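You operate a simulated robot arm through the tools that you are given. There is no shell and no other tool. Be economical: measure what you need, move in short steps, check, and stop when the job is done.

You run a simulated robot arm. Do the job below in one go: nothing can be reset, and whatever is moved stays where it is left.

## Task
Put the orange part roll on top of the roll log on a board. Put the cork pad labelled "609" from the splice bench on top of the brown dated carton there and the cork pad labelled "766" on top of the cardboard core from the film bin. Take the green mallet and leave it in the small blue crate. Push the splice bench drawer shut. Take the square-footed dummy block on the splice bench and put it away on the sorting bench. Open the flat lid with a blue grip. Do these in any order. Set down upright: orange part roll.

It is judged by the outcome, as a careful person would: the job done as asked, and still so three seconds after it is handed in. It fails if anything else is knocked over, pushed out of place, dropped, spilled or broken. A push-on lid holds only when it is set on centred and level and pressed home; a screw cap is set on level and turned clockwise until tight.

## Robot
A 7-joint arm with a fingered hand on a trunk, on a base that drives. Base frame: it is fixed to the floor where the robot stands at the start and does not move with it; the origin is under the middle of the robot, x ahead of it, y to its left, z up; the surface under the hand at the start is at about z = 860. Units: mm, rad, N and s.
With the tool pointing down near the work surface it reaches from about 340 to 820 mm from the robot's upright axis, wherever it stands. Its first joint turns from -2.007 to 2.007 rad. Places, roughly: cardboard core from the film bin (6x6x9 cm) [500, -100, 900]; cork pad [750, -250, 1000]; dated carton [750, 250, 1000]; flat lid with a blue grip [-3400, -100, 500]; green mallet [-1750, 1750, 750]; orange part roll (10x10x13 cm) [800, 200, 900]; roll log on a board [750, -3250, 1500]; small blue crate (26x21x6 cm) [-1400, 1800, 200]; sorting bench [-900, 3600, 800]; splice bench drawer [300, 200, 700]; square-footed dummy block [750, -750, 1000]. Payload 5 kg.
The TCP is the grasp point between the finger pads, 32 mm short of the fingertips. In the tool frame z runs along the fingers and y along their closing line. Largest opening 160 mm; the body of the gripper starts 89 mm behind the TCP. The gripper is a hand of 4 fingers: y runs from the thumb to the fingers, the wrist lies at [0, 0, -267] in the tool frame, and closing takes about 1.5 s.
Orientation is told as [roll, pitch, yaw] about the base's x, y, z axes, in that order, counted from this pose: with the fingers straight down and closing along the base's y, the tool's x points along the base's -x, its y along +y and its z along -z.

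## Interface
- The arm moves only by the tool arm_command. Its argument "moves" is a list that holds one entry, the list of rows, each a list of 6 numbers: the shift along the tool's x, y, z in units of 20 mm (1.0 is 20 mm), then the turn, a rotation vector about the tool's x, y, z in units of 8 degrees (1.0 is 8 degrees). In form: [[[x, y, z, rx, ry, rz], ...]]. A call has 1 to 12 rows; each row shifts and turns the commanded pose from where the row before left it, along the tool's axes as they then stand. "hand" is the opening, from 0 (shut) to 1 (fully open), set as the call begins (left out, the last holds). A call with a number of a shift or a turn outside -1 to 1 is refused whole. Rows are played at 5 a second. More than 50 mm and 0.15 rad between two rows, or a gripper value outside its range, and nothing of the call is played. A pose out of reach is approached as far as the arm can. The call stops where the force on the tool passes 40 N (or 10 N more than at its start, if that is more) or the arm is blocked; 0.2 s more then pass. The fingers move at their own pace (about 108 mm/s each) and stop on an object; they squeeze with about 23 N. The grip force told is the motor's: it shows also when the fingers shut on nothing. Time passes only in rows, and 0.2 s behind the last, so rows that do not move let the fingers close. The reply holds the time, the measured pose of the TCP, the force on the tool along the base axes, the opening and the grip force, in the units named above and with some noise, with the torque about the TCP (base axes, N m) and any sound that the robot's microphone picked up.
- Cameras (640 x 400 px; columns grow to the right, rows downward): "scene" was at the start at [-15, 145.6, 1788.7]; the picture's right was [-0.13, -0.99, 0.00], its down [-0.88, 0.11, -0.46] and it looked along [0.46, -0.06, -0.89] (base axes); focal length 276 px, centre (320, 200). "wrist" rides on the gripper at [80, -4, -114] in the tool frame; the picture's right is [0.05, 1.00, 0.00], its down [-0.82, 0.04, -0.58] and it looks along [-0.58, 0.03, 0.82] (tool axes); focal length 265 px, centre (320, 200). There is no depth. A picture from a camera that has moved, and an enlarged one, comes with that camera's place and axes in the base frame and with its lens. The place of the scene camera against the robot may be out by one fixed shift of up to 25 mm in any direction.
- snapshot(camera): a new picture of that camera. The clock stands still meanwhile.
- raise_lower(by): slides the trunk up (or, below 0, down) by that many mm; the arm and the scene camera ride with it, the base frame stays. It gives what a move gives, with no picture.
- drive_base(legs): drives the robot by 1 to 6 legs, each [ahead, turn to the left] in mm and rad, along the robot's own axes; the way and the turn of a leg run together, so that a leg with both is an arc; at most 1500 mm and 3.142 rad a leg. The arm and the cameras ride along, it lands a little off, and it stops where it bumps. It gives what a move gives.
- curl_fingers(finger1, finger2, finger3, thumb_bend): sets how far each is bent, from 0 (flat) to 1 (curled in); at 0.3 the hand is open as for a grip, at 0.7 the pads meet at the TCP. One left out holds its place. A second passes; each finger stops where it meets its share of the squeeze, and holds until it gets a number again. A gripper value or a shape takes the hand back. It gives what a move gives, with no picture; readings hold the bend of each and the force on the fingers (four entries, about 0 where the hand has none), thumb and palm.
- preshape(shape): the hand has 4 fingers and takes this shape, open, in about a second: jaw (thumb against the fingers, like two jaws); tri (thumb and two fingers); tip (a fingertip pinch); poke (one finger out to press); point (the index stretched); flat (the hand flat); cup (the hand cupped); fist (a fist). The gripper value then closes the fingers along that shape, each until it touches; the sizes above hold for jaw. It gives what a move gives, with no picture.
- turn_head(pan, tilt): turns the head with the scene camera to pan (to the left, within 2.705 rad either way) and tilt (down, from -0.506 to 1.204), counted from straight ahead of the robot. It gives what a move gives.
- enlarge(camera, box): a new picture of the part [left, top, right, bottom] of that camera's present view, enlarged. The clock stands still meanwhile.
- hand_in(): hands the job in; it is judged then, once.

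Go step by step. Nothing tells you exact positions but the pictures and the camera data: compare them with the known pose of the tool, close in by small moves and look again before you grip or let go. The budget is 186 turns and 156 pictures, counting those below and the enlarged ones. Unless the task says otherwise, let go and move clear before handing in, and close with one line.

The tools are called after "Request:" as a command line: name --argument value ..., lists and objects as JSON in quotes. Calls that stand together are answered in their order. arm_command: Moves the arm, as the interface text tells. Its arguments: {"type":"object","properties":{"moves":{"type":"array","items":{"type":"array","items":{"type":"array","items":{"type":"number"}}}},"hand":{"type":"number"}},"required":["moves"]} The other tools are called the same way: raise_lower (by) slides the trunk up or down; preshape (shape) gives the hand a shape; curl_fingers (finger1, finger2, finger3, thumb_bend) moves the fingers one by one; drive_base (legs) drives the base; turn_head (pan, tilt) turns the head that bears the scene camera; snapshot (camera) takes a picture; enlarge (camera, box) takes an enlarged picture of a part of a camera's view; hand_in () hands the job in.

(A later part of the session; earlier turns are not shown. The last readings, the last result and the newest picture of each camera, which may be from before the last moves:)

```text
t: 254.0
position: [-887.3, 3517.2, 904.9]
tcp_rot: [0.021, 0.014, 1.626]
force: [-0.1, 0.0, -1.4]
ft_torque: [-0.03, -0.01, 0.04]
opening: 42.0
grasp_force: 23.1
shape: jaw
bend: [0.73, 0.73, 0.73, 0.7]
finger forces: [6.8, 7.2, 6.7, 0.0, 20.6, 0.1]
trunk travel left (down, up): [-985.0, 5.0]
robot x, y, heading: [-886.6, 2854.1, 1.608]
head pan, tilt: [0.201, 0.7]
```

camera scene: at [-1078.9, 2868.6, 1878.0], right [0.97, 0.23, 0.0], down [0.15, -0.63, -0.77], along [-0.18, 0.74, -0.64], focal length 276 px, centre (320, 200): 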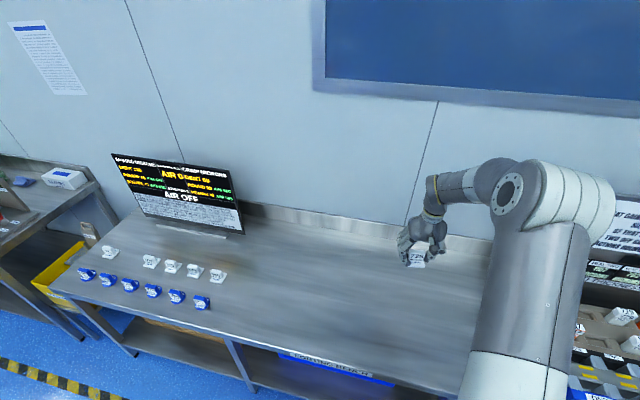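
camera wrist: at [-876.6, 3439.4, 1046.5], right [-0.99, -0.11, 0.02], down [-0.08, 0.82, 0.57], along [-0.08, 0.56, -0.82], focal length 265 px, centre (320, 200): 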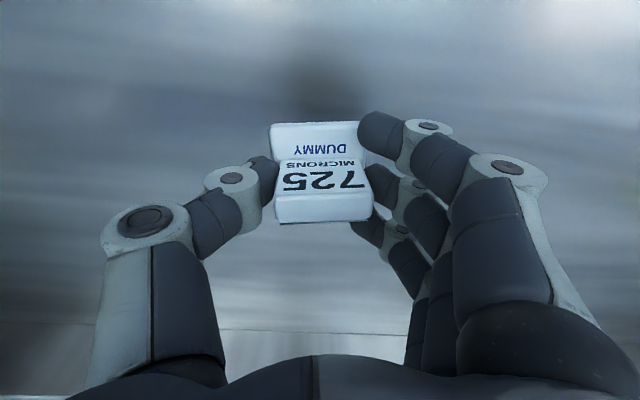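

Request:
arm_command --moves '[[[0, 0, 0.2, 0, 0, 0], [0, 0, 0, 0, 0, 0]]]'

Request:
arm_command --moves '[[[0, 0, 0.2, 0, 0, 0], [0, 0, 0, 0, 0, 0]]]'

Request:
snapshot --camera "wrist"

```text
t: 254.6
position: [-888.3, 3518.4, 901.0]
tcp_rot: [0.022, 0.015, 1.628]
force: [0.1, -0.1, -0.9]
ft_torque: [0.03, -0.01, 0.03]
opening: 42.2
grasp_force: 23.1
shape: jaw
bend: [0.73, 0.73, 0.73, 0.7]
finger forces: [6.8, 7.2, 6.7, 0.0, 20.5, 0.0]
trunk travel left (down, up): [-985.0, 5.0]
robot x, y, heading: [-881.8, 2856.4, 1.603]
head pan, tilt: [0.201, 0.7]
```

```text
t: 255.2
position: [-888.0, 3517.1, 896.9]
tcp_rot: [0.022, 0.015, 1.628]
force: [0.4, -0.1, -0.1]
ft_torque: [-0.01, -0.02, -0.01]
opening: 42.3
grasp_force: 23.0
shape: jaw
bend: [0.73, 0.73, 0.73, 0.7]
finger forces: [6.7, 7.3, 6.8, 0.0, 20.6, 0.0]
trunk travel left (down, up): [-985.0, 5.0]
robot x, y, heading: [-883.5, 2852.4, 1.602]
head pan, tilt: [0.201, 0.7]
```

```text
70 pictures are left
camera wrist: at [-876.2, 3439.2, 1010.6], right [-0.99, -0.11, 0.02], down [-0.08, 0.82, 0.57], along [-0.08, 0.56, -0.82], focal length 265 px, centre (320, 200)
```

wrist: 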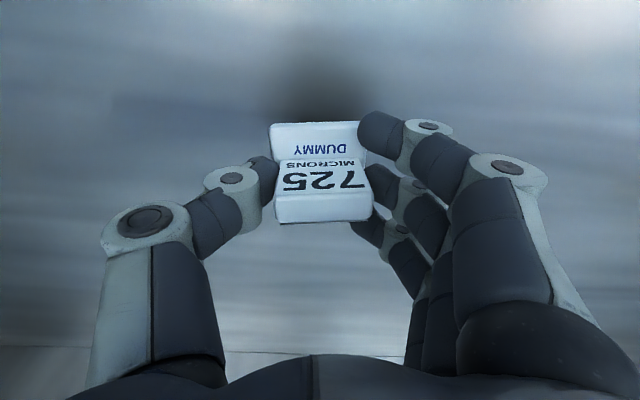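

Request:
arm_command --moves '[[[0, 0, 0.2, 0, 0, 0], [0, 0, 0.2, 0, 0, 0], [0, 0, 0.2, 0, 0, 0]]]'

Request:
arm_command --moves '[[[0, 0, 0.2, 0, 0, 0], [0, 0, 0.15, 0, 0, 0], [0, 0, 0, 0, 0, 0]]]'

Request:
snapshot --camera "wrist"

```text
t: 256.0
position: [-888.7, 3516.4, 884.4]
tcp_rot: [0.022, 0.014, 1.628]
force: [-0.2, 0.7, 0.0]
ft_torque: [0.04, 0.01, 0.0]
opening: 41.9
grasp_force: 23.1
shape: jaw
bend: [0.73, 0.73, 0.73, 0.7]
finger forces: [6.7, 7.2, 6.6, 0.1, 20.6, 0.1]
trunk travel left (down, up): [-985.0, 5.0]
robot x, y, heading: [-883.0, 2852.4, 1.606]
head pan, tilt: [0.201, 0.7]
```

```text
t: 256.8
position: [-887.2, 3515.8, 876.2]
tcp_rot: [0.023, 0.015, 1.627]
force: [0.7, -0.1, -1.2]
ft_torque: [0.03, 0.02, 0.01]
opening: 42.2
grasp_force: 23.1
shape: jaw
bend: [0.73, 0.73, 0.73, 0.7]
finger forces: [6.8, 7.2, 6.6, 0.1, 20.6, 0.0]
trunk travel left (down, up): [-985.0, 5.0]
robot x, y, heading: [-887.8, 2854.4, 1.599]
head pan, tilt: [0.201, 0.7]
```

```text
69 pictures are left
camera wrist: at [-876.3, 3438.5, 990.6], right [-0.99, -0.11, 0.02], down [-0.07, 0.82, 0.57], along [-0.08, 0.56, -0.82], focal length 265 px, centre (320, 200)
```

wrist: 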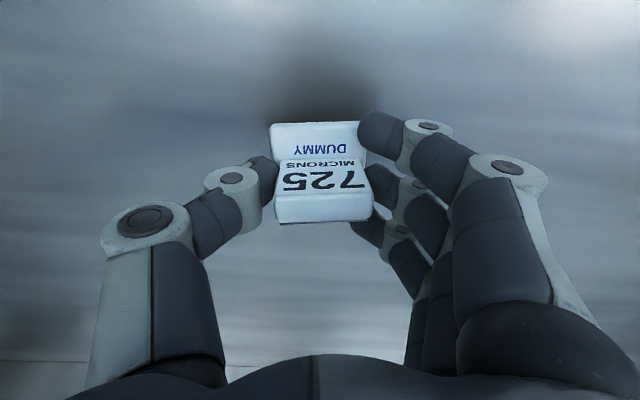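

Request:
arm_command --moves '[[[0, 0, 0.2, 0, 0, 0], [0, 0, 0.2, 0, 0, 0], [0, 0, 0.2, 0, 0, 0], [0, 0, 0.2, 0, 0, 0]]]'

Request:
arm_command --moves '[[[0, 0, 0.2, 0, 0, 0], [0, 0, 0.2, 0, 0, 0], [0, 0, 0, 0, 0, 0]]]'

```text
t: 257.8
position: [-888.0, 3516.3, 858.9]
tcp_rot: [0.022, 0.013, 1.628]
force: [0.3, 1.3, -1.1]
ft_torque: [0.0, 0.01, -0.01]
opening: 42.1
grasp_force: 22.4
shape: jaw
bend: [0.73, 0.73, 0.73, 0.7]
finger forces: [6.8, 7.3, 6.5, 0.0, 20.6, 0.1]
trunk travel left (down, up): [-985.0, 5.0]
robot x, y, heading: [-881.6, 2853.7, 1.606]
head pan, tilt: [0.201, 0.7]
```

```text
t: 258.6
position: [-889.6, 3515.8, 852.3]
tcp_rot: [0.022, 0.015, 1.628]
force: [-0.3, -0.2, -1.2]
ft_torque: [0.02, 0.01, 0.01]
opening: 42.2
grasp_force: 22.8
shape: jaw
bend: [0.73, 0.73, 0.73, 0.7]
finger forces: [6.8, 7.1, 6.6, 0.1, 20.6, 0.1]
trunk travel left (down, up): [-985.0, 5.0]
robot x, y, heading: [-881.9, 2851.7, 1.603]
head pan, tilt: [0.201, 0.7]
```

Request:
arm_command --moves '[[[0, 0, 0.2, 0, 0, 0], [0, 0, 0.2, 0, 0, 0], [0, 0, 0, 0, 0, 0]]]'

Request:
arm_command --moves '[[[0, 0, 0.2, 0, 0, 0], [0, 0, 0.15, 0, 0, 0], [0, 0, 0, 0, 0, 0]]]'

Request:
snapshot --camera "wrist"

```text
t: 259.4
position: [-889.3, 3517.1, 844.2]
tcp_rot: [0.022, 0.015, 1.628]
force: [-0.1, 0.9, -0.7]
ft_torque: [-0.02, 0.0, 0.02]
opening: 42.1
grasp_force: 23.6
shape: jaw
bend: [0.73, 0.73, 0.73, 0.7]
finger forces: [6.8, 7.3, 6.6, 0.0, 20.5, 0.1]
trunk travel left (down, up): [-985.0, 5.0]
robot x, y, heading: [-888.1, 2852.0, 1.61]
head pan, tilt: [0.201, 0.7]
```

```text
t: 260.2
position: [-890.3, 3517.5, 838.9]
tcp_rot: [0.023, 0.011, 1.626]
force: [1.2, -0.9, 17.8]
ft_torque: [-0.02, 0.52, 0.03]
opening: 42.7
grasp_force: 22.8
shape: jaw
bend: [0.73, 0.74, 0.73, 0.7]
finger forces: [10.2, 8.2, 11.3, 0.1, 25.6, 0.1]
trunk travel left (down, up): [-985.0, 5.0]
robot x, y, heading: [-888.7, 2852.3, 1.603]
head pan, tilt: [0.201, 0.7]
```

```text
68 pictures are left
camera wrist: at [-877.9, 3439.0, 953.6], right [-0.99, -0.11, 0.02], down [-0.07, 0.82, 0.57], along [-0.08, 0.56, -0.82], focal length 265 px, centre (320, 200)
```

wrist: 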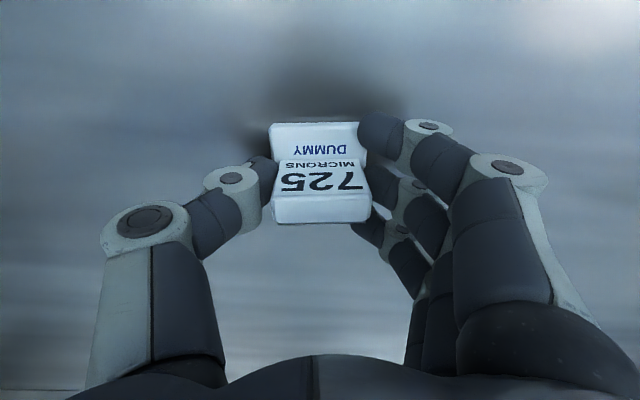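

The block is on the bench (z≈800). I release and rise.

Request:
arm_command --moves '[[[0, 0, -0.1, 0, 0, 0], [0, 0, 0, 0, 0, 0], [0, 0, 0, 0, 0, 0], [0, 0, 0, 0, 0, 0], [0, 0, 0, 0, 0, 0]]]' --hand 0.8

Request:
arm_command --moves '[[[0, 0, -1, 0, 0, 0], [0, 0, -1, 0, 0, 0], [0, 0, -1, 0, 0, 0], [0, 0, -1, 0, 0, 0], [0, 0, -1, 0, 0, 0], [0, 0, -1, 0, 0, 0], [0, 0, -1, 0, 0, 0], [0, 0, -1, 0, 0, 0], [0, 0, -1, 0, 0, 0], [0, 0, -1, 0, 0, 0], [0, 0, -1, 0, 0, 0], [0, 0, -1, 0, 0, 0]]]'

Request:
snapshot --camera "wrist"

Request:
turn_head --pan 2.3 --tilt 0.8

Request:
snapshot --camera "scene"

```text
t: 261.4
position: [-889.5, 3516.8, 838.4]
tcp_rot: [0.024, 0.014, 1.628]
force: [0.2, 0.3, -1.0]
ft_torque: [-0.03, 0.0, -0.02]
opening: 127.6
grasp_force: 0.3
shape: jaw
bend: [0.59, 0.59, 0.59, 0.55]
finger forces: [0.1, 0.0, 0.1, 0.0, 0.0, 0.1]
trunk travel left (down, up): [-985.0, 5.0]
robot x, y, heading: [-884.5, 2847.1, 1.605]
head pan, tilt: [0.201, 0.7]
```

```text
t: 264.0
position: [-883.5, 3516.4, 1078.0]
tcp_rot: [0.022, 0.014, 1.628]
force: [0.1, -0.4, 0.4]
ft_torque: [-0.01, 0.01, -0.01]
opening: 127.8
grasp_force: 0.2
shape: jaw
bend: [0.59, 0.59, 0.59, 0.55]
finger forces: [0.0, 0.0, 0.1, 0.0, 0.1, 0.0]
trunk travel left (down, up): [-985.0, 5.0]
robot x, y, heading: [-881.6, 2855.4, 1.608]
head pan, tilt: [0.201, 0.7]
```

```text
67 pictures are left
camera wrist: at [-872.2, 3440.0, 1192.6], right [-0.99, -0.11, 0.02], down [-0.07, 0.82, 0.57], along [-0.08, 0.56, -0.82], focal length 265 px, centre (320, 200)
```

wrist: 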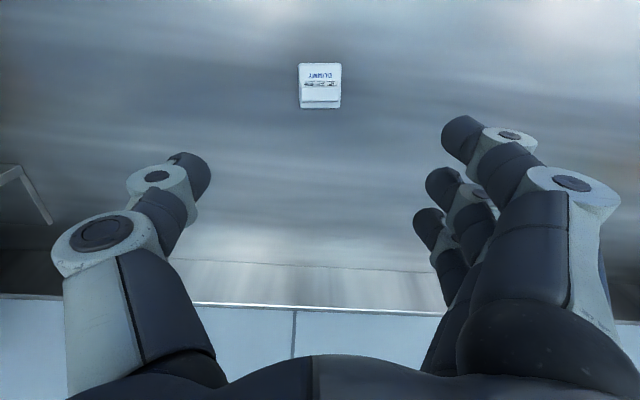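

```text
t: 266.0
position: [-882.8, 3517.1, 1077.7]
tcp_rot: [0.022, 0.013, 1.627]
force: [-0.5, -0.5, 0.3]
ft_torque: [-0.01, 0.03, -0.02]
opening: 127.4
grasp_force: 0.0
shape: jaw
bend: [0.59, 0.59, 0.59, 0.55]
finger forces: [0.1, 0.0, 0.1, 0.1, 0.1, 0.0]
trunk travel left (down, up): [-985.0, 5.0]
robot x, y, heading: [-886.5, 2852.2, 1.599]
head pan, tilt: [2.3, 0.799]
```

```text
66 pictures are left
camera scene: at [-1117.2, 2730.1, 1869.7], right [-0.69, 0.72, 0.0], down [0.52, 0.5, -0.7], along [-0.5, -0.48, -0.72], focal length 276 px, centre (320, 200)
```

scene: 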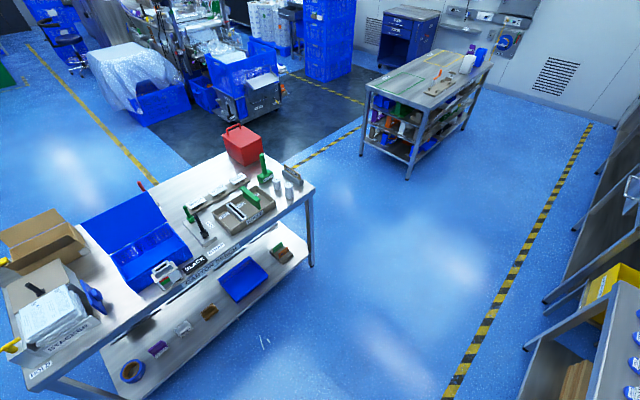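

The block is on the sorting bench. From this side I see the mallet on the carton bench and the blue crate on the shelf's near edge; I enlarge.

Request:
enlarge --camera "scene" --box '[160, 120, 340, 320]'

```text
2.00 times, centred on (250, 220) of scene
camera zoom: at [-1117.2, 2730.1, 1869.7], right [-0.69, 0.72, 0.0], down [0.52, 0.5, -0.7], along [-0.5, -0.48, -0.72], focal length 552 px, centre (460, 160)
```

zoom: 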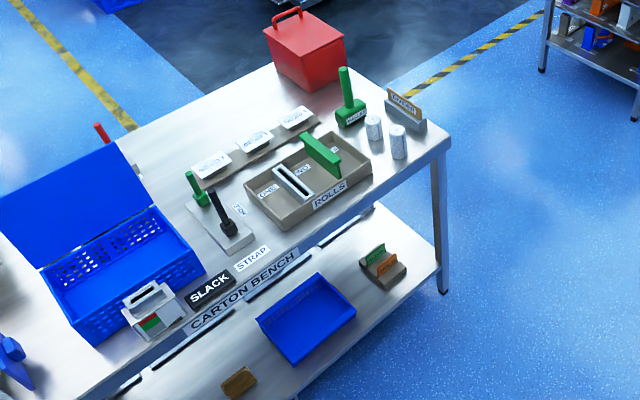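

Mallet at about (-1756, 1678) with handle top z≈985; crate at about (-1400, 1783), open to this side. I drive to stand at about (-1580, 2400) facing the carton bench from this side.

Request:
arm_command --moves '[[[0.5, 0, -1, 0, 0, 0], [0.5, 0, -1, 0, 0, 0], [0.5, 0, -1, 0, 0, 0], [0.5, 0, -1, 0, 0, 0], [0, 0, 0, 0, 0, 0]]]'

Request:
drive_base --legs '[[0, 2.115], [830, 0], [0, 0.996]]'

Request:
turn_head --pan -0.1 --tilt 0.75

Request:
snapshot --camera "scene"

Request:
snapshot --camera "wrist"

```text
t: 267.2
position: [-880.2, 3482.1, 1159.7]
tcp_rot: [0.024, 0.015, 1.628]
force: [0.2, 0.3, -0.4]
ft_torque: [-0.02, 0.03, 0.04]
opening: 127.6
grasp_force: 0.0
shape: jaw
bend: [0.59, 0.59, 0.59, 0.55]
finger forces: [0.1, 0.0, 0.1, 0.1, 0.0, 0.1]
trunk travel left (down, up): [-985.0, 5.0]
robot x, y, heading: [-888.5, 2852.3, 1.61]
head pan, tilt: [2.3, 0.799]
```

```text
t: 279.1
position: [-1629.2, 1791.3, 1161.3]
tcp_rot: [0.023, 0.013, -1.589]
force: [-0.1, 0.7, 0.0]
ft_torque: [-0.02, 0.01, 0.01]
opening: 127.7
grasp_force: 0.0
shape: jaw
bend: [0.59, 0.59, 0.59, 0.55]
finger forces: [0.0, 0.0, 0.0, 0.1, 0.0, 0.0]
trunk travel left (down, up): [-985.0, 5.0]
robot x, y, heading: [-1576.0, 2417.0, -1.611]
head pan, tilt: [2.3, 0.799]
```

```text
t: 281.2
position: [-1630.6, 1791.6, 1161.9]
tcp_rot: [0.021, 0.014, -1.588]
force: [-0.5, -0.6, 0.5]
ft_torque: [-0.02, -0.02, 0.01]
opening: 127.8
grasp_force: 0.1
shape: jaw
bend: [0.59, 0.59, 0.59, 0.55]
finger forces: [0.0, 0.0, 0.0, 0.0, 0.0, 0.1]
trunk travel left (down, up): [-985.0, 5.0]
robot x, y, heading: [-1579.5, 2417.2, -1.611]
head pan, tilt: [-0.099, 0.75]
```

```text
64 pictures are left
camera scene: at [-1448.3, 2384.4, 1873.7], right [-0.99, 0.14, 0.0], down [0.09, 0.68, -0.73], along [-0.1, -0.72, -0.68], focal length 276 px, centre (320, 200)
```

scene: 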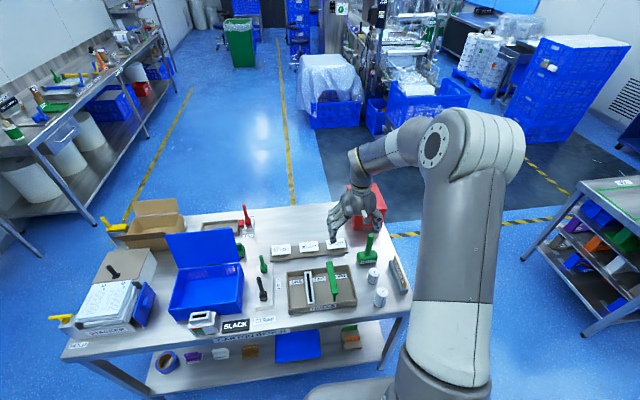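

```text
63 pictures are left
camera wrist: at [-1634.8, 1871.0, 1275.3], right [1.0, 0.03, 0.02], down [0.01, -0.82, 0.57], along [0.04, -0.57, -0.82], focal length 265 px, centre (320, 200)
```

wrist: 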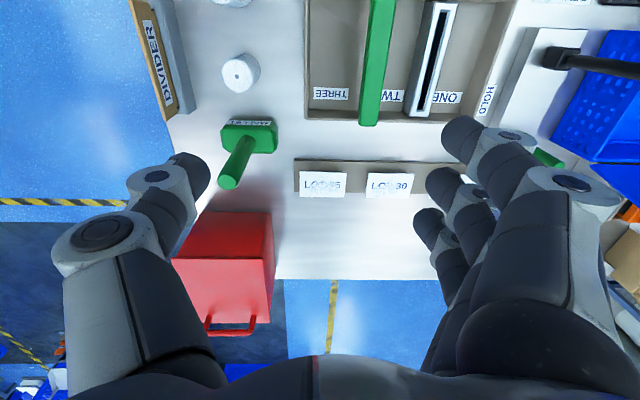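

Mallet axis at about (-1742, 1687), handle up to z≈974. I tilt the hand 45° forward and bring it above the handle.

Request:
arm_command --moves '[[[0, 0, 0, 0, -0.9375, 0], [0, 0, 0, 0, -0.9375, 0], [0, 0, 0, 0, -0.9375, 0], [0, 0, 0, 0, -0.9375, 0], [0, 0, 0, 0, -0.9375, 0], [0, 0, 0, 0, -0.9375, 0], [0, 0, 0, 0, 0, 0]]]'

Request:
arm_command --moves '[[[-0.115, -0.786, 0.9, 0, 0, 0], [-0.115, -0.786, 0.9, 0, 0, 0], [-0.115, -0.786, 0.9, 0, 0, 0], [-0.115, -0.786, 0.9, 0, 0, 0], [-0.115, -0.786, 0.9, 0, 0, 0], [-0.115, -0.786, 0.9, 0, 0, 0], [-0.115, -0.786, 0.9, 0, 0, 0], [0, 0, 0, 0, 0, 0]]]'

Request:
snapshot --camera "wrist"

Request:
snapshot --camera "scene"

```text
t: 282.9
position: [-1628.6, 1791.4, 1161.2]
tcp_rot: [0.032, -0.774, -1.613]
force: [-0.2, 0.0, -0.7]
ft_torque: [-0.01, 0.03, -0.03]
opening: 127.8
grasp_force: 0.1
shape: jaw
bend: [0.59, 0.59, 0.59, 0.55]
finger forces: [0.1, 0.0, 0.0, 0.0, 0.0, 0.1]
trunk travel left (down, up): [-985.0, 5.0]
robot x, y, heading: [-1575.8, 2413.9, -1.61]
head pan, tilt: [-0.099, 0.75]
```

```text
t: 284.6
position: [-1737.1, 1693.3, 1081.4]
tcp_rot: [0.032, -0.77, -1.61]
force: [0.4, -0.8, 0.1]
ft_torque: [0.0, 0.01, -0.02]
opening: 127.6
grasp_force: 0.0
shape: jaw
bend: [0.59, 0.59, 0.59, 0.55]
finger forces: [0.0, 0.0, 0.1, 0.0, 0.1, 0.0]
trunk travel left (down, up): [-985.0, 5.0]
robot x, y, heading: [-1576.1, 2415.9, -1.613]
head pan, tilt: [-0.099, 0.75]
```

```text
62 pictures are left
camera wrist: at [-1740.4, 1831.7, 1105.9], right [1.0, 0.02, -0.01], down [0.02, -0.18, 0.98], along [0.02, -0.98, -0.18], focal length 265 px, centre (320, 200)
```

wrist: 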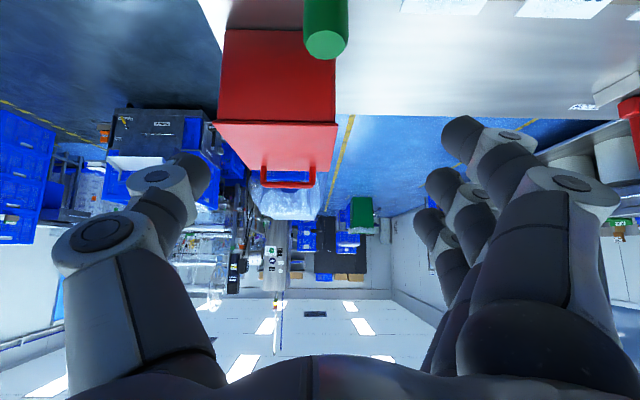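

```text
61 pictures are left
camera scene: at [-1447.9, 2385.0, 1873.7], right [-0.99, 0.14, 0.0], down [0.09, 0.68, -0.73], along [-0.1, -0.72, -0.68], focal length 276 px, centre (320, 200)
```

scene: 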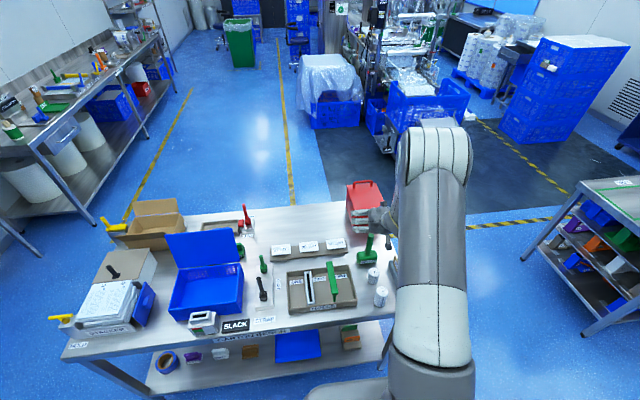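

Request:
arm_command --moves '[[[0.83, 0.03, 0.97, 0, 0, 0], [0.83, 0.03, 0.97, 0, 0, 0], [0.83, 0.03, 0.97, 0, 0, 0], [0.83, 0, 0.97, 0, 0, 0], [0, 0, 0, 0, 0, 0]]]'

Request:
snapshot --camera "wrist"

Request:
enlarge --camera "scene" --box '[320, 170, 440, 320]'

```text
t: 285.9
position: [-1733.8, 1690.1, 977.6]
tcp_rot: [0.03, -0.773, -1.61]
force: [-0.2, 0.0, 0.0]
ft_torque: [-0.01, -0.03, 0.04]
opening: 127.7
grasp_force: 0.0
shape: jaw
bend: [0.59, 0.59, 0.59, 0.55]
finger forces: [0.1, 0.0, 0.1, 0.0, 0.0, 0.0]
trunk travel left (down, up): [-985.0, 5.0]
robot x, y, heading: [-1575.8, 2417.4, -1.61]
head pan, tilt: [-0.099, 0.75]
```

```text
60 pictures are left
camera wrist: at [-1736.0, 1826.6, 1002.8], right [1.0, 0.02, -0.01], down [0.02, -0.18, 0.98], along [0.02, -0.98, -0.18], focal length 265 px, centre (320, 200)
```

wrist: 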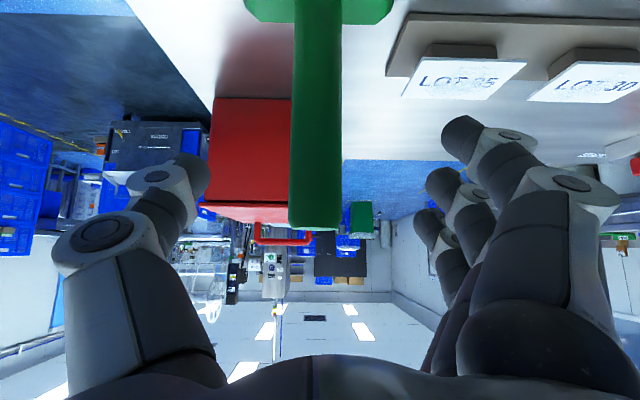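

```text
2.67 times, centred on (380, 245) of scene
camera zoom: at [-1448.3, 2384.8, 1873.7], right [-0.99, 0.14, 0.0], down [0.1, 0.68, -0.73], along [-0.1, -0.72, -0.68], focal length 736 px, centre (160, 80)
```

zoom: 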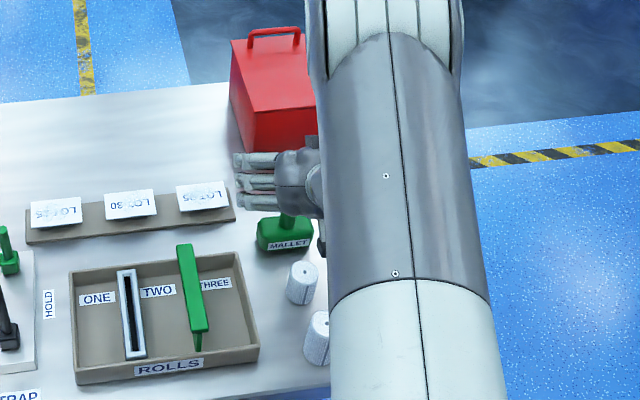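

The handle is centred between thumb and fingers. I go down the rest and close.

Request:
arm_command --moves '[[[0.7, 0, 0.92, 0, 0, 0], [0.7, 0, 0.92, 0, 0, 0], [0, 0, 0, 0, 0, 0]]]'

Request:
arm_command --moves '[[[0, 0, 0, 0, 0, 0], [0, 0, 0, 0, 0, 0], [0, 0, 0, 0, 0, 0], [0, 0, 0, 0, 0, 0], [0, 0, 0, 0, 0, 0], [0, 0, 0, 0, 0, 0], [0, 0, 0, 0, 0, 0], [0, 0, 0, 0, 0, 0]]]' --hand 0.0

Request:
snapshot --camera "wrist"

```text
t: 286.6
position: [-1732.8, 1683.9, 933.9]
tcp_rot: [0.033, -0.773, -1.611]
force: [-0.9, 0.8, 0.3]
ft_torque: [0.01, 0.0, -0.01]
opening: 127.8
grasp_force: 0.2
shape: jaw
bend: [0.59, 0.59, 0.59, 0.55]
finger forces: [0.0, 0.0, 0.0, 0.0, 0.1, 0.0]
trunk travel left (down, up): [-985.0, 5.0]
robot x, y, heading: [-1575.4, 2413.9, -1.61]
head pan, tilt: [-0.099, 0.75]
```

```text
t: 288.4
position: [-1730.8, 1683.0, 933.7]
tcp_rot: [0.034, -0.771, -1.612]
force: [0.6, -0.1, -1.0]
ft_torque: [0.03, -0.29, -0.02]
opening: 0.1
grasp_force: 22.9
shape: jaw
bend: [0.71, 0.64, 0.69, 0.69]
finger forces: [6.1, 0.0, 0.0, 0.0, 4.3, 0.1]
trunk travel left (down, up): [-985.0, 5.0]
robot x, y, heading: [-1575.4, 2416.7, -1.61]
head pan, tilt: [-0.099, 0.75]
```

```text
58 pictures are left
camera wrist: at [-1734.3, 1820.3, 958.6], right [1.0, 0.02, -0.01], down [0.02, -0.18, 0.98], along [0.02, -0.98, -0.18], focal length 265 px, centre (320, 200)
```

wrist: 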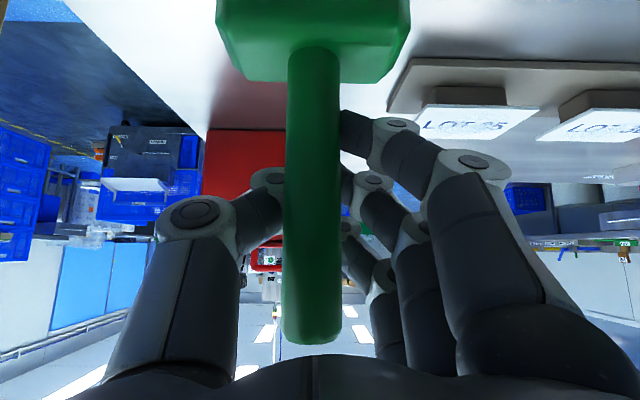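

Only the edge of the thumb and one finger hold the handle; it lies about 11 mm nearer. I reopen, shift and grip again.

Request:
arm_command --moves '[[[0, 0, 0, 0, 0, 0], [0, 0, 0, 0, 0, 0], [0, 0, 0, 0, 0, 0], [0, 0, 0, 0, 0, 0], [0.4, 0, -0.4, 0, 0, 0], [0, 0, 0, 0, 0, 0]]]' --hand 0.6

Request:
snapshot --camera "wrist"

```text
t: 289.9
position: [-1731.0, 1692.2, 932.8]
tcp_rot: [0.032, -0.771, -1.611]
force: [-0.5, -0.4, -0.9]
ft_torque: [-0.02, -0.02, 0.03]
opening: 95.6
grasp_force: 0.0
shape: jaw
bend: [0.71, 0.71, 0.71, 0.69]
finger forces: [0.1, 0.1, 0.0, 0.1, 0.1, 0.1]
trunk travel left (down, up): [-985.0, 5.0]
robot x, y, heading: [-1575.8, 2415.7, -1.614]
head pan, tilt: [-0.099, 0.75]
```

```text
57 pictures are left
camera wrist: at [-1734.4, 1829.9, 958.2], right [1.0, 0.02, -0.01], down [0.02, -0.18, 0.98], along [0.02, -0.98, -0.18], focal length 265 px, centre (320, 200)
```

wrist: 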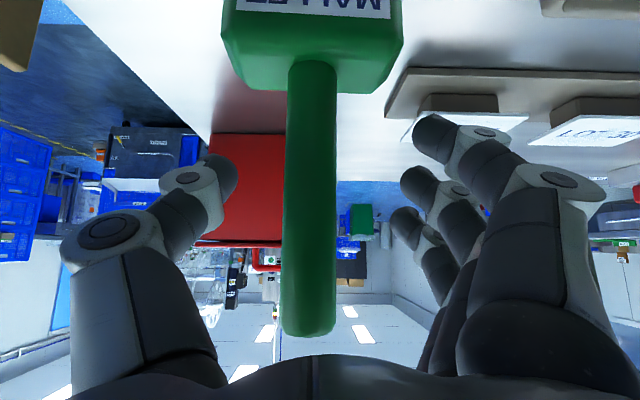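

Request:
arm_command --moves '[[[0, 0, 0, 0, 0, 0], [0, 0, 0, 0, 0, 0], [0, 0, 0, 0, 0, 0], [0, 0, 0, 0, 0, 0], [0, 0, 0, 0, 0, 0], [0, 0, 0, 0, 0, 0], [0, 0, 0, 0, 0, 0]]]' --hand 0.0

Request:
snapshot --camera "wrist"

```text
t: 291.4
position: [-1731.2, 1693.0, 933.0]
tcp_rot: [0.032, -0.771, -1.61]
force: [-0.3, -1.9, 1.5]
ft_torque: [0.02, -0.24, -0.02]
opening: 0.0
grasp_force: 22.9
shape: jaw
bend: [0.71, 0.65, 0.68, 0.71]
finger forces: [8.7, 0.0, 0.1, 0.0, 1.0, 0.0]
trunk travel left (down, up): [-985.0, 5.0]
robot x, y, heading: [-1575.5, 2414.8, -1.615]
head pan, tilt: [-0.099, 0.75]
```

```text
56 pictures are left
camera wrist: at [-1734.3, 1829.8, 958.5], right [1.0, 0.02, -0.01], down [0.02, -0.18, 0.98], along [0.02, -0.98, -0.18], focal length 265 px, centre (320, 200)
```

wrist: 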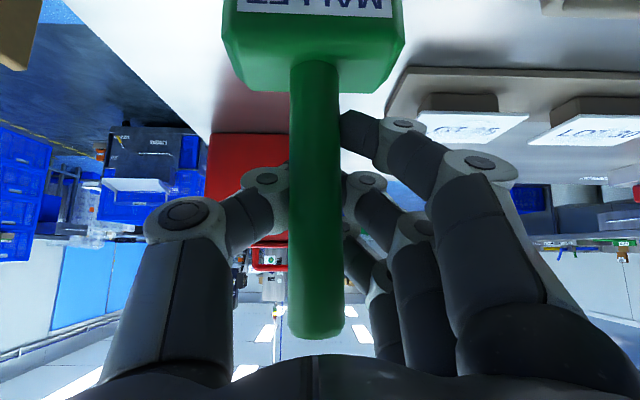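

The handle axis is really nearer y≈1700. I reopen, shift another 13 mm toward the robot and grip again.

Request:
arm_command --moves '[[[0, 0, 0, 0, 0, 0], [0, 0, 0, 0, 0, 0], [0, 0, 0, 0, 0, 0], [0, 0, 0, 0, 0, 0], [0.46, 0, -0.46, 0, 0, 0], [0, 0, 0, 0, 0, 0]]]' --hand 0.6

Request:
arm_command --moves '[[[0, 0, 0, 0, 0, 0], [0, 0, 0, 0, 0, 0], [0, 0, 0, 0, 0, 0], [0, 0, 0, 0, 0, 0], [0, 0, 0, 0, 0, 0], [0, 0, 0, 0, 0, 0], [0, 0, 0, 0, 0, 0]]]' --hand 0.0

Request:
snapshot --camera "wrist"

```text
t: 292.9
position: [-1732.7, 1704.5, 933.0]
tcp_rot: [0.031, -0.77, -1.611]
force: [0.1, -0.6, -0.8]
ft_torque: [0.01, 0.02, 0.03]
opening: 95.6
grasp_force: 0.1
shape: jaw
bend: [0.71, 0.71, 0.71, 0.69]
finger forces: [0.0, 0.0, 0.1, 0.0, 0.0, 0.0]
trunk travel left (down, up): [-985.0, 5.0]
robot x, y, heading: [-1572.7, 2414.3, -1.614]
head pan, tilt: [-0.099, 0.75]
```

```text
t: 294.4
position: [-1732.3, 1707.6, 934.3]
tcp_rot: [0.035, -0.773, -1.61]
force: [0.2, -0.7, 3.5]
ft_torque: [0.06, -0.24, -0.02]
opening: 11.2
grasp_force: 23.0
shape: jaw
bend: [0.7, 0.71, 0.68, 0.7]
finger forces: [10.6, 6.9, 0.1, 0.1, 19.4, 0.0]
trunk travel left (down, up): [-985.0, 5.0]
robot x, y, heading: [-1579.4, 2414.9, -1.605]
head pan, tilt: [-0.099, 0.75]
```

```text
55 pictures are left
camera wrist: at [-1734.5, 1843.4, 958.3], right [1.0, 0.02, -0.01], down [0.02, -0.18, 0.98], along [0.02, -0.98, -0.18], focal length 265 px, centre (320, 200)
```

wrist: 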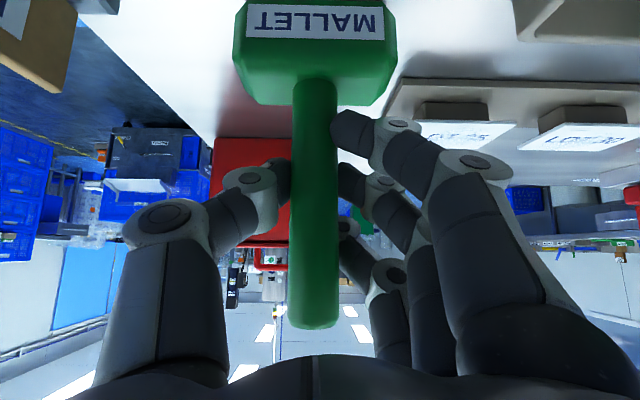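

Now thumb and two fingers hold it firmly. I lift straight up and check.

Request:
arm_command --moves '[[[-0.35, 0, -0.35, 0, 0, 0], [-0.7, 0, -0.7, 0, 0, 0], [-0.7, 0, -0.7, 0, 0, 0], [-0.7, 0, -0.7, 0, 0, 0], [-0.7, 0, -0.7, 0, 0, 0], [-0.7, 0, -0.7, 0, 0, 0], [-0.7, 0, -0.7, 0, 0, 0], [-0.7, 0, -0.7, 0, 0, 0], [0, 0, 0, 0, 0, 0]]]'

Request:
snapshot --camera "wrist"

Request:
snapshot --camera "scene"

```text
t: 296.4
position: [-1736.1, 1703.5, 1079.5]
tcp_rot: [0.033, -0.773, -1.611]
force: [-0.5, -0.7, -2.8]
ft_torque: [0.03, -0.05, 0.0]
opening: 10.2
grasp_force: 22.7
shape: jaw
bend: [0.7, 0.7, 0.68, 0.71]
finger forces: [9.9, 7.3, 0.2, 0.1, 18.8, 0.0]
trunk travel left (down, up): [-985.0, 5.0]
robot x, y, heading: [-1577.2, 2413.3, -1.611]
head pan, tilt: [-0.099, 0.75]
```

```text
54 pictures are left
camera wrist: at [-1738.2, 1841.4, 1105.1], right [1.0, 0.02, -0.01], down [0.02, -0.18, 0.98], along [0.02, -0.98, -0.18], focal length 265 px, centre (320, 200)
```

wrist: 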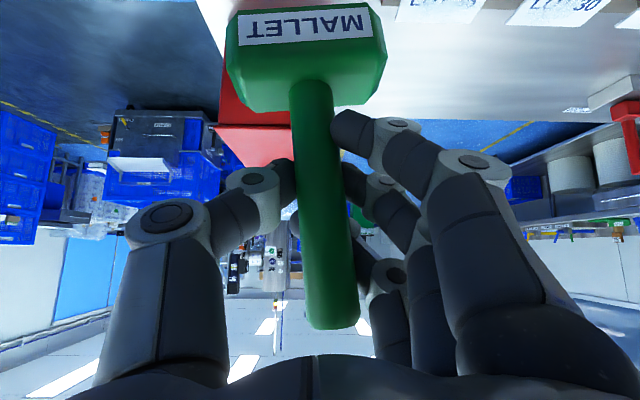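

```text
53 pictures are left
camera scene: at [-1448.7, 2383.3, 1873.7], right [-0.99, 0.14, 0.0], down [0.1, 0.68, -0.73], along [-0.1, -0.72, -0.68], focal length 276 px, centre (320, 200)
```

scene: 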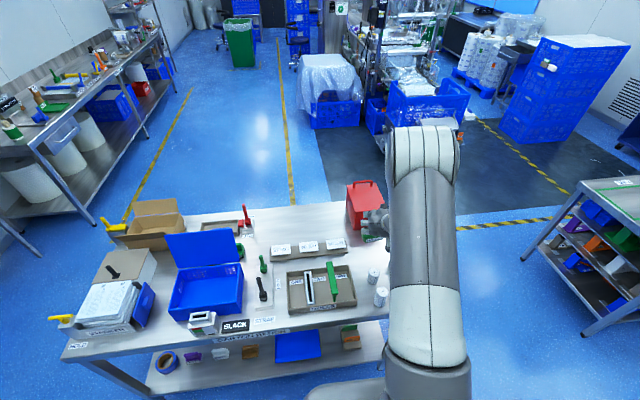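

The mallet is held. I back away, lower the trunk and swing over in front of the crate.

Request:
drive_base --legs '[[-400, 0]]'

Request:
arm_command --moves '[[[0, 1, 0, 0, 0, 0], [0, 1, 0, 0, 0, 0], [0, 1, 0, 0, 0, 0], [0, 1, 0, 0, 0, 0], [0, 1, 0, 0, 0, 0], [0, 1, 0, 0, 0, 0], [0, 1, 0, 0, 0, 0], [0, 1, 0, 0, 0, 0], [0, 1, 0, 0, 0, 0], [0, 1, 0, 0, 0, 0], [0, 1, 0, 0, 0, 0], [0, 1, 0, 0, 0, 0]]]'

Request:
raise_lower --by -400

Request:
raise_lower --by -250

Request:
turn_head --pan 0.0 --tilt 0.5

Request:
snapshot --camera "scene"

Request:
snapshot --camera "wrist"

```text
t: 299.0
position: [-1721.1, 2107.5, 1081.1]
tcp_rot: [0.033, -0.772, -1.614]
force: [0.2, -0.3, -2.7]
ft_torque: [0.03, -0.04, 0.01]
opening: 10.3
grasp_force: 22.6
shape: jaw
bend: [0.7, 0.7, 0.68, 0.71]
finger forces: [10.0, 7.2, 0.1, 0.0, 18.6, 0.0]
trunk travel left (down, up): [-985.0, 5.0]
robot x, y, heading: [-1562.6, 2816.8, -1.612]
head pan, tilt: [-0.099, 0.75]
```

```text
t: 301.6
position: [-1479.7, 2104.3, 1087.0]
tcp_rot: [0.031, -0.773, -1.613]
force: [0.6, 0.1, -3.2]
ft_torque: [0.05, -0.01, -0.01]
opening: 9.9
grasp_force: 22.8
shape: jaw
bend: [0.7, 0.7, 0.68, 0.71]
finger forces: [9.9, 7.1, 0.2, 0.0, 18.6, 0.0]
trunk travel left (down, up): [-985.0, 5.0]
robot x, y, heading: [-1556.6, 2822.4, -1.613]
head pan, tilt: [-0.099, 0.75]
```

```text
t: 305.4
position: [-1480.6, 2104.7, 686.2]
tcp_rot: [0.031, -0.772, -1.614]
force: [-0.6, -0.2, -3.5]
ft_torque: [0.03, -0.03, -0.02]
opening: 10.3
grasp_force: 23.0
shape: jaw
bend: [0.7, 0.7, 0.68, 0.71]
finger forces: [9.8, 7.1, 0.3, 0.0, 18.5, 0.0]
trunk travel left (down, up): [-585.0, 405.0]
robot x, y, heading: [-1563.4, 2817.2, -1.615]
head pan, tilt: [-0.099, 0.75]
```

```text
t: 308.0
position: [-1479.9, 2105.1, 436.8]
tcp_rot: [0.031, -0.772, -1.614]
force: [0.8, 0.1, -2.9]
ft_torque: [0.05, -0.01, 0.01]
opening: 10.4
grasp_force: 23.1
shape: jaw
bend: [0.7, 0.7, 0.68, 0.71]
finger forces: [9.8, 7.1, 0.3, 0.0, 18.5, 0.0]
trunk travel left (down, up): [-335.0, 655.0]
robot x, y, heading: [-1561.8, 2819.2, -1.614]
head pan, tilt: [-0.099, 0.75]
```

```text
t: 308.7
position: [-1480.0, 2104.9, 436.5]
tcp_rot: [0.032, -0.772, -1.614]
force: [0.4, -0.4, -3.1]
ft_torque: [0.01, 0.0, 0.0]
opening: 10.4
grasp_force: 23.5
shape: jaw
bend: [0.7, 0.7, 0.68, 0.71]
finger forces: [9.8, 7.1, 0.3, 0.1, 18.5, 0.0]
trunk travel left (down, up): [-335.0, 655.0]
robot x, y, heading: [-1557.4, 2817.6, -1.612]
head pan, tilt: [0.0, 0.499]
```

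```text
52 pictures are left
camera scene: at [-1423.7, 2777.9, 1245.6], right [-1.0, 0.04, 0.0], down [0.02, 0.48, -0.88], along [-0.04, -0.88, -0.48], focal length 276 px, centre (320, 200)
```

scene: 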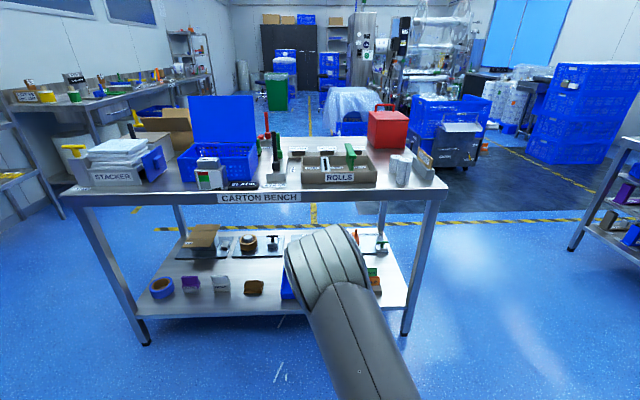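

```text
51 pictures are left
camera wrist: at [-1481.5, 2242.4, 461.6], right [1.0, 0.02, -0.01], down [0.02, -0.18, 0.98], along [0.01, -0.98, -0.18], focal length 265 px, centre (320, 200)
```

wrist: 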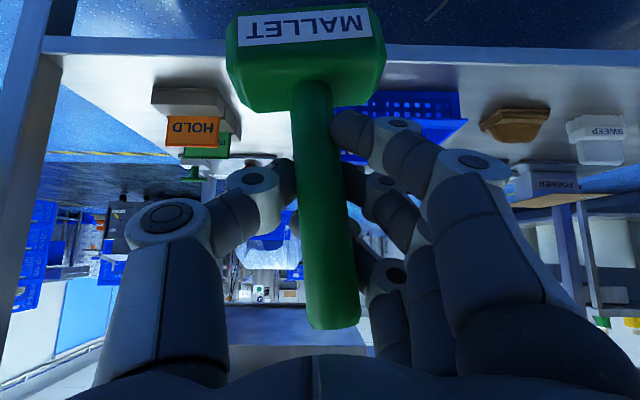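

The crate's near edge is at y≈1905, its rim at about z 305. I raise the mallet a little, line it up with x≈-1405 and drive in.

Request:
arm_command --moves '[[[-0.4, 1, -0.4, 0, 0, 0], [-0.4, 1, -0.4, 0, 0, 0], [-0.4, 1, -0.4, 0, 0, 0], [-0.4, 1, -0.4, 0, 0, 0], [0, 0.4, 0, 0, 0, 0]]]'

Request:
drive_base --legs '[[180, 0]]'

Request:
snapshot --camera "wrist"

Request:
snapshot --camera "scene"

```text
t: 309.9
position: [-1391.2, 2102.4, 485.4]
tcp_rot: [0.032, -0.772, -1.614]
force: [-0.4, -0.1, -3.0]
ft_torque: [0.03, -0.03, 0.02]
opening: 10.2
grasp_force: 22.8
shape: jaw
bend: [0.7, 0.7, 0.68, 0.71]
finger forces: [9.8, 6.9, 0.3, 0.0, 18.5, 0.0]
trunk travel left (down, up): [-335.0, 655.0]
robot x, y, heading: [-1560.0, 2818.4, -1.617]
head pan, tilt: [0.0, 0.499]
```

```text
t: 311.4
position: [-1398.7, 1922.1, 484.2]
tcp_rot: [0.031, -0.771, -1.615]
force: [0.5, 0.2, -3.7]
ft_torque: [0.0, -0.01, 0.01]
opening: 10.0
grasp_force: 22.7
shape: jaw
bend: [0.7, 0.7, 0.68, 0.71]
finger forces: [9.8, 6.9, 0.4, 0.0, 18.5, 0.0]
trunk travel left (down, up): [-335.0, 655.0]
robot x, y, heading: [-1570.2, 2635.9, -1.612]
head pan, tilt: [0.0, 0.499]
```

```text
50 pictures are left
camera wrist: at [-1401.1, 2060.1, 509.6], right [1.0, 0.02, -0.01], down [0.02, -0.18, 0.98], along [0.01, -0.98, -0.18], focal length 265 px, centre (320, 200)
```

wrist: 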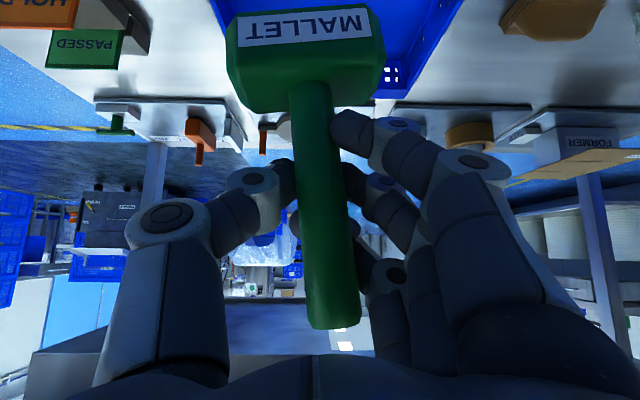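

```text
49 pictures are left
camera scene: at [-1431.4, 2597.7, 1245.6], right [-1.0, 0.04, 0.0], down [0.02, 0.48, -0.88], along [-0.04, -0.88, -0.48], focal length 276 px, centre (320, 200)
```

scene: 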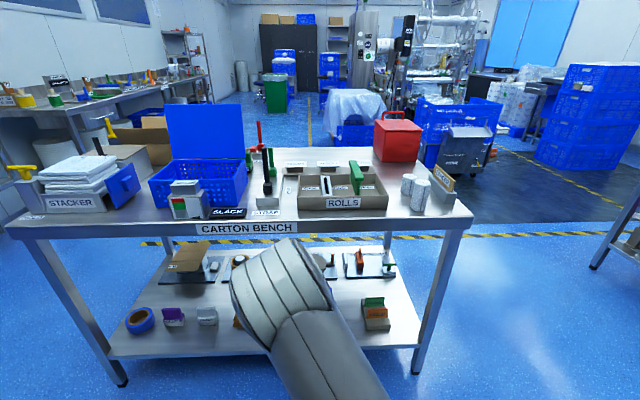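

Request:
arm_command --moves '[[[0, 0.8, 0, 0, 0, 0], [0, 0, 0, 0, 0, 0]]]'

Request:
drive_base --legs '[[110, 0]]'

Request:
arm_command --moves '[[[0.7, 0, 0.7, 0, 0, 0], [0.7, 0, 0.7, 0, 0, 0], [0.7, 0, 0.7, 0, 0, 0], [0.7, 0, 0.7, 0, 0, 0], [0, 0, 0, 0, 0, 0]]]'

Request:
snapshot --camera "wrist"

```text
t: 312.1
position: [-1383.7, 1920.2, 483.8]
tcp_rot: [0.03, -0.771, -1.614]
force: [-0.7, 0.2, -2.9]
ft_torque: [0.02, -0.05, 0.02]
opening: 10.2
grasp_force: 23.4
shape: jaw
bend: [0.7, 0.7, 0.68, 0.71]
finger forces: [9.9, 7.0, 0.3, 0.0, 18.6, 0.0]
trunk travel left (down, up): [-335.0, 655.0]
robot x, y, heading: [-1562.0, 2633.5, -1.613]
head pan, tilt: [0.0, 0.499]
```

```text
t: 313.2
position: [-1387.3, 1809.3, 484.5]
tcp_rot: [0.031, -0.771, -1.613]
force: [0.3, 0.6, -3.0]
ft_torque: [0.03, 0.0, -0.05]
opening: 10.4
grasp_force: 23.5
shape: jaw
bend: [0.7, 0.7, 0.68, 0.71]
finger forces: [9.7, 6.8, 0.3, 0.0, 18.4, 0.0]
trunk travel left (down, up): [-335.0, 655.0]
robot x, y, heading: [-1576.4, 2528.2, -1.611]
head pan, tilt: [0.0, 0.499]
```

```text
t: 314.4
position: [-1386.3, 1811.2, 404.1]
tcp_rot: [0.032, -0.772, -1.613]
force: [-0.2, 1.0, -4.7]
ft_torque: [0.01, 0.0, 0.01]
opening: 10.0
grasp_force: 23.4
shape: jaw
bend: [0.7, 0.7, 0.68, 0.71]
finger forces: [9.7, 6.9, 0.3, 0.0, 18.2, 0.0]
trunk travel left (down, up): [-335.0, 655.0]
robot x, y, heading: [-1571.5, 2525.2, -1.609]
head pan, tilt: [0.0, 0.499]
```

```text
48 pictures are left
camera wrist: at [-1387.5, 1949.3, 429.1], right [1.0, 0.02, -0.01], down [0.02, -0.18, 0.98], along [0.02, -0.98, -0.18], focal length 265 px, centre (320, 200)
```

wrist: 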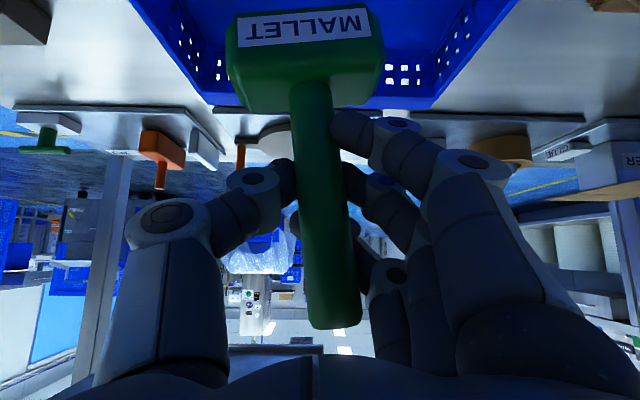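

Request:
arm_command --moves '[[[0.2, 0, 0.2, 0, 0, 0], [0.2, 0, 0.2, 0, 0, 0], [0, 0, 0, 0, 0, 0]]]'

Request:
arm_command --moves '[[[0.2, 0, 0.2, 0, 0, 0], [0.15, 0, 0.15, 0, 0, 0], [0, 0, 0, 0, 0, 0]]]'

Request:
arm_command --moves '[[[0.2, 0, 0.2, 0, 0, 0], [0.15, 0, 0.15, 0, 0, 0], [0, 0, 0, 0, 0, 0]]]'

```text
t: 315.2
position: [-1385.7, 1812.3, 394.7]
tcp_rot: [0.032, -0.772, -1.611]
force: [-0.1, 0.2, -3.5]
ft_torque: [0.01, -0.03, 0.0]
opening: 10.1
grasp_force: 22.9
shape: jaw
bend: [0.7, 0.7, 0.68, 0.71]
finger forces: [9.7, 6.9, 0.2, 0.1, 18.2, 0.0]
trunk travel left (down, up): [-335.0, 655.0]
robot x, y, heading: [-1572.1, 2528.1, -1.611]
head pan, tilt: [0.0, 0.499]
```

```text
t: 316.1
position: [-1385.0, 1812.4, 384.5]
tcp_rot: [0.033, -0.771, -1.614]
force: [1.3, 0.5, -3.7]
ft_torque: [0.02, -0.04, 0.03]
opening: 10.1
grasp_force: 23.2
shape: jaw
bend: [0.7, 0.7, 0.68, 0.71]
finger forces: [9.5, 6.8, 0.4, 0.0, 18.2, 0.0]
trunk travel left (down, up): [-335.0, 655.0]
robot x, y, heading: [-1576.5, 2529.0, -1.613]
head pan, tilt: [0.0, 0.499]
```

```text
t: 316.9
position: [-1382.9, 1813.3, 374.2]
tcp_rot: [0.032, -0.771, -1.611]
force: [-0.2, 0.5, -4.1]
ft_torque: [0.01, -0.03, 0.0]
opening: 10.3
grasp_force: 22.6
shape: jaw
bend: [0.7, 0.7, 0.68, 0.71]
finger forces: [9.5, 6.9, 0.3, 0.0, 18.2, 0.0]
trunk travel left (down, up): [-335.0, 655.0]
robot x, y, heading: [-1573.2, 2528.3, -1.61]
head pan, tilt: [0.0, 0.499]
```

Request:
arm_command --moves '[[[0.2, 0, 0.2, 0, 0, 0], [0.15, 0, 0.15, 0, 0, 0], [0, 0, 0, 0, 0, 0]]]'

Request:
snapshot --camera "wrist"

```text
t: 317.6
position: [-1382.9, 1813.0, 364.2]
tcp_rot: [0.031, -0.771, -1.614]
force: [-0.3, 0.4, -3.0]
ft_torque: [0.02, -0.02, 0.02]
opening: 10.2
grasp_force: 23.1
shape: jaw
bend: [0.7, 0.7, 0.68, 0.71]
finger forces: [9.7, 6.9, 0.4, 0.0, 18.2, 0.0]
trunk travel left (down, up): [-335.0, 655.0]
robot x, y, heading: [-1574.5, 2525.5, -1.611]
head pan, tilt: [0.0, 0.499]
```

```text
47 pictures are left
camera wrist: at [-1385.4, 1949.8, 389.7], right [1.0, 0.02, -0.01], down [0.02, -0.18, 0.98], along [0.01, -0.98, -0.18], focal length 265 px, centre (320, 200)
```

wrist: 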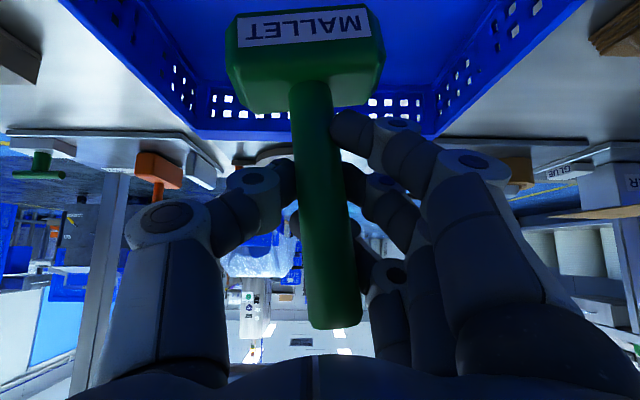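

The crate floor is lower than thought (rim ≈265, floor ≈207). I nudge 20 mm further in and continue down.

Request:
arm_command --moves '[[[-0.35, 0, 0.35, 0, 0, 0], [-0.35, 0, 0.35, 0, 0, 0], [0.25, 0, 0.25, 0, 0, 0], [0.15, 0, 0.15, 0, 0, 0], [0, 0, 0, 0, 0, 0]]]'

Request:
arm_command --moves '[[[0.15, 0, 0.15, 0, 0, 0], [0.1, 0, 0.1, 0, 0, 0], [0, 0, 0, 0, 0, 0]]]'

Request:
arm_command --moves '[[[0.15, 0, 0.15, 0, 0, 0], [0.1, 0, 0.1, 0, 0, 0], [0, 0, 0, 0, 0, 0]]]'

```text
t: 318.9
position: [-1383.9, 1792.0, 352.3]
tcp_rot: [0.031, -0.772, -1.61]
force: [-0.2, 0.6, -3.5]
ft_torque: [0.0, -0.04, -0.01]
opening: 10.0
grasp_force: 22.9
shape: jaw
bend: [0.7, 0.7, 0.68, 0.71]
finger forces: [9.5, 6.8, 0.4, 0.1, 18.1, 0.0]
trunk travel left (down, up): [-335.0, 655.0]
robot x, y, heading: [-1572.1, 2527.7, -1.616]
head pan, tilt: [0.0, 0.499]
```

```text
t: 319.6
position: [-1385.1, 1792.5, 345.2]
tcp_rot: [0.033, -0.773, -1.613]
force: [-0.8, 0.4, 0.2]
ft_torque: [0.03, -0.04, 0.03]
opening: 10.2
grasp_force: 22.9
shape: jaw
bend: [0.7, 0.7, 0.68, 0.71]
finger forces: [10.1, 6.9, 0.1, 0.0, 19.2, 0.0]
trunk travel left (down, up): [-335.0, 655.0]
robot x, y, heading: [-1576.9, 2529.4, -1.608]
head pan, tilt: [0.0, 0.499]
```

```text
t: 320.4
position: [-1387.3, 1790.4, 342.2]
tcp_rot: [0.034, -0.777, -1.617]
force: [-9.5, -5.5, 23.4]
ft_torque: [-0.22, 0.08, -0.08]
opening: 11.4
grasp_force: 22.8
shape: jaw
bend: [0.71, 0.7, 0.68, 0.71]
finger forces: [8.9, 7.9, 0.1, 0.1, 28.1, 0.0]
trunk travel left (down, up): [-335.0, 655.0]
robot x, y, heading: [-1572.5, 2527.1, -1.61]
head pan, tilt: [0.0, 0.499]
```

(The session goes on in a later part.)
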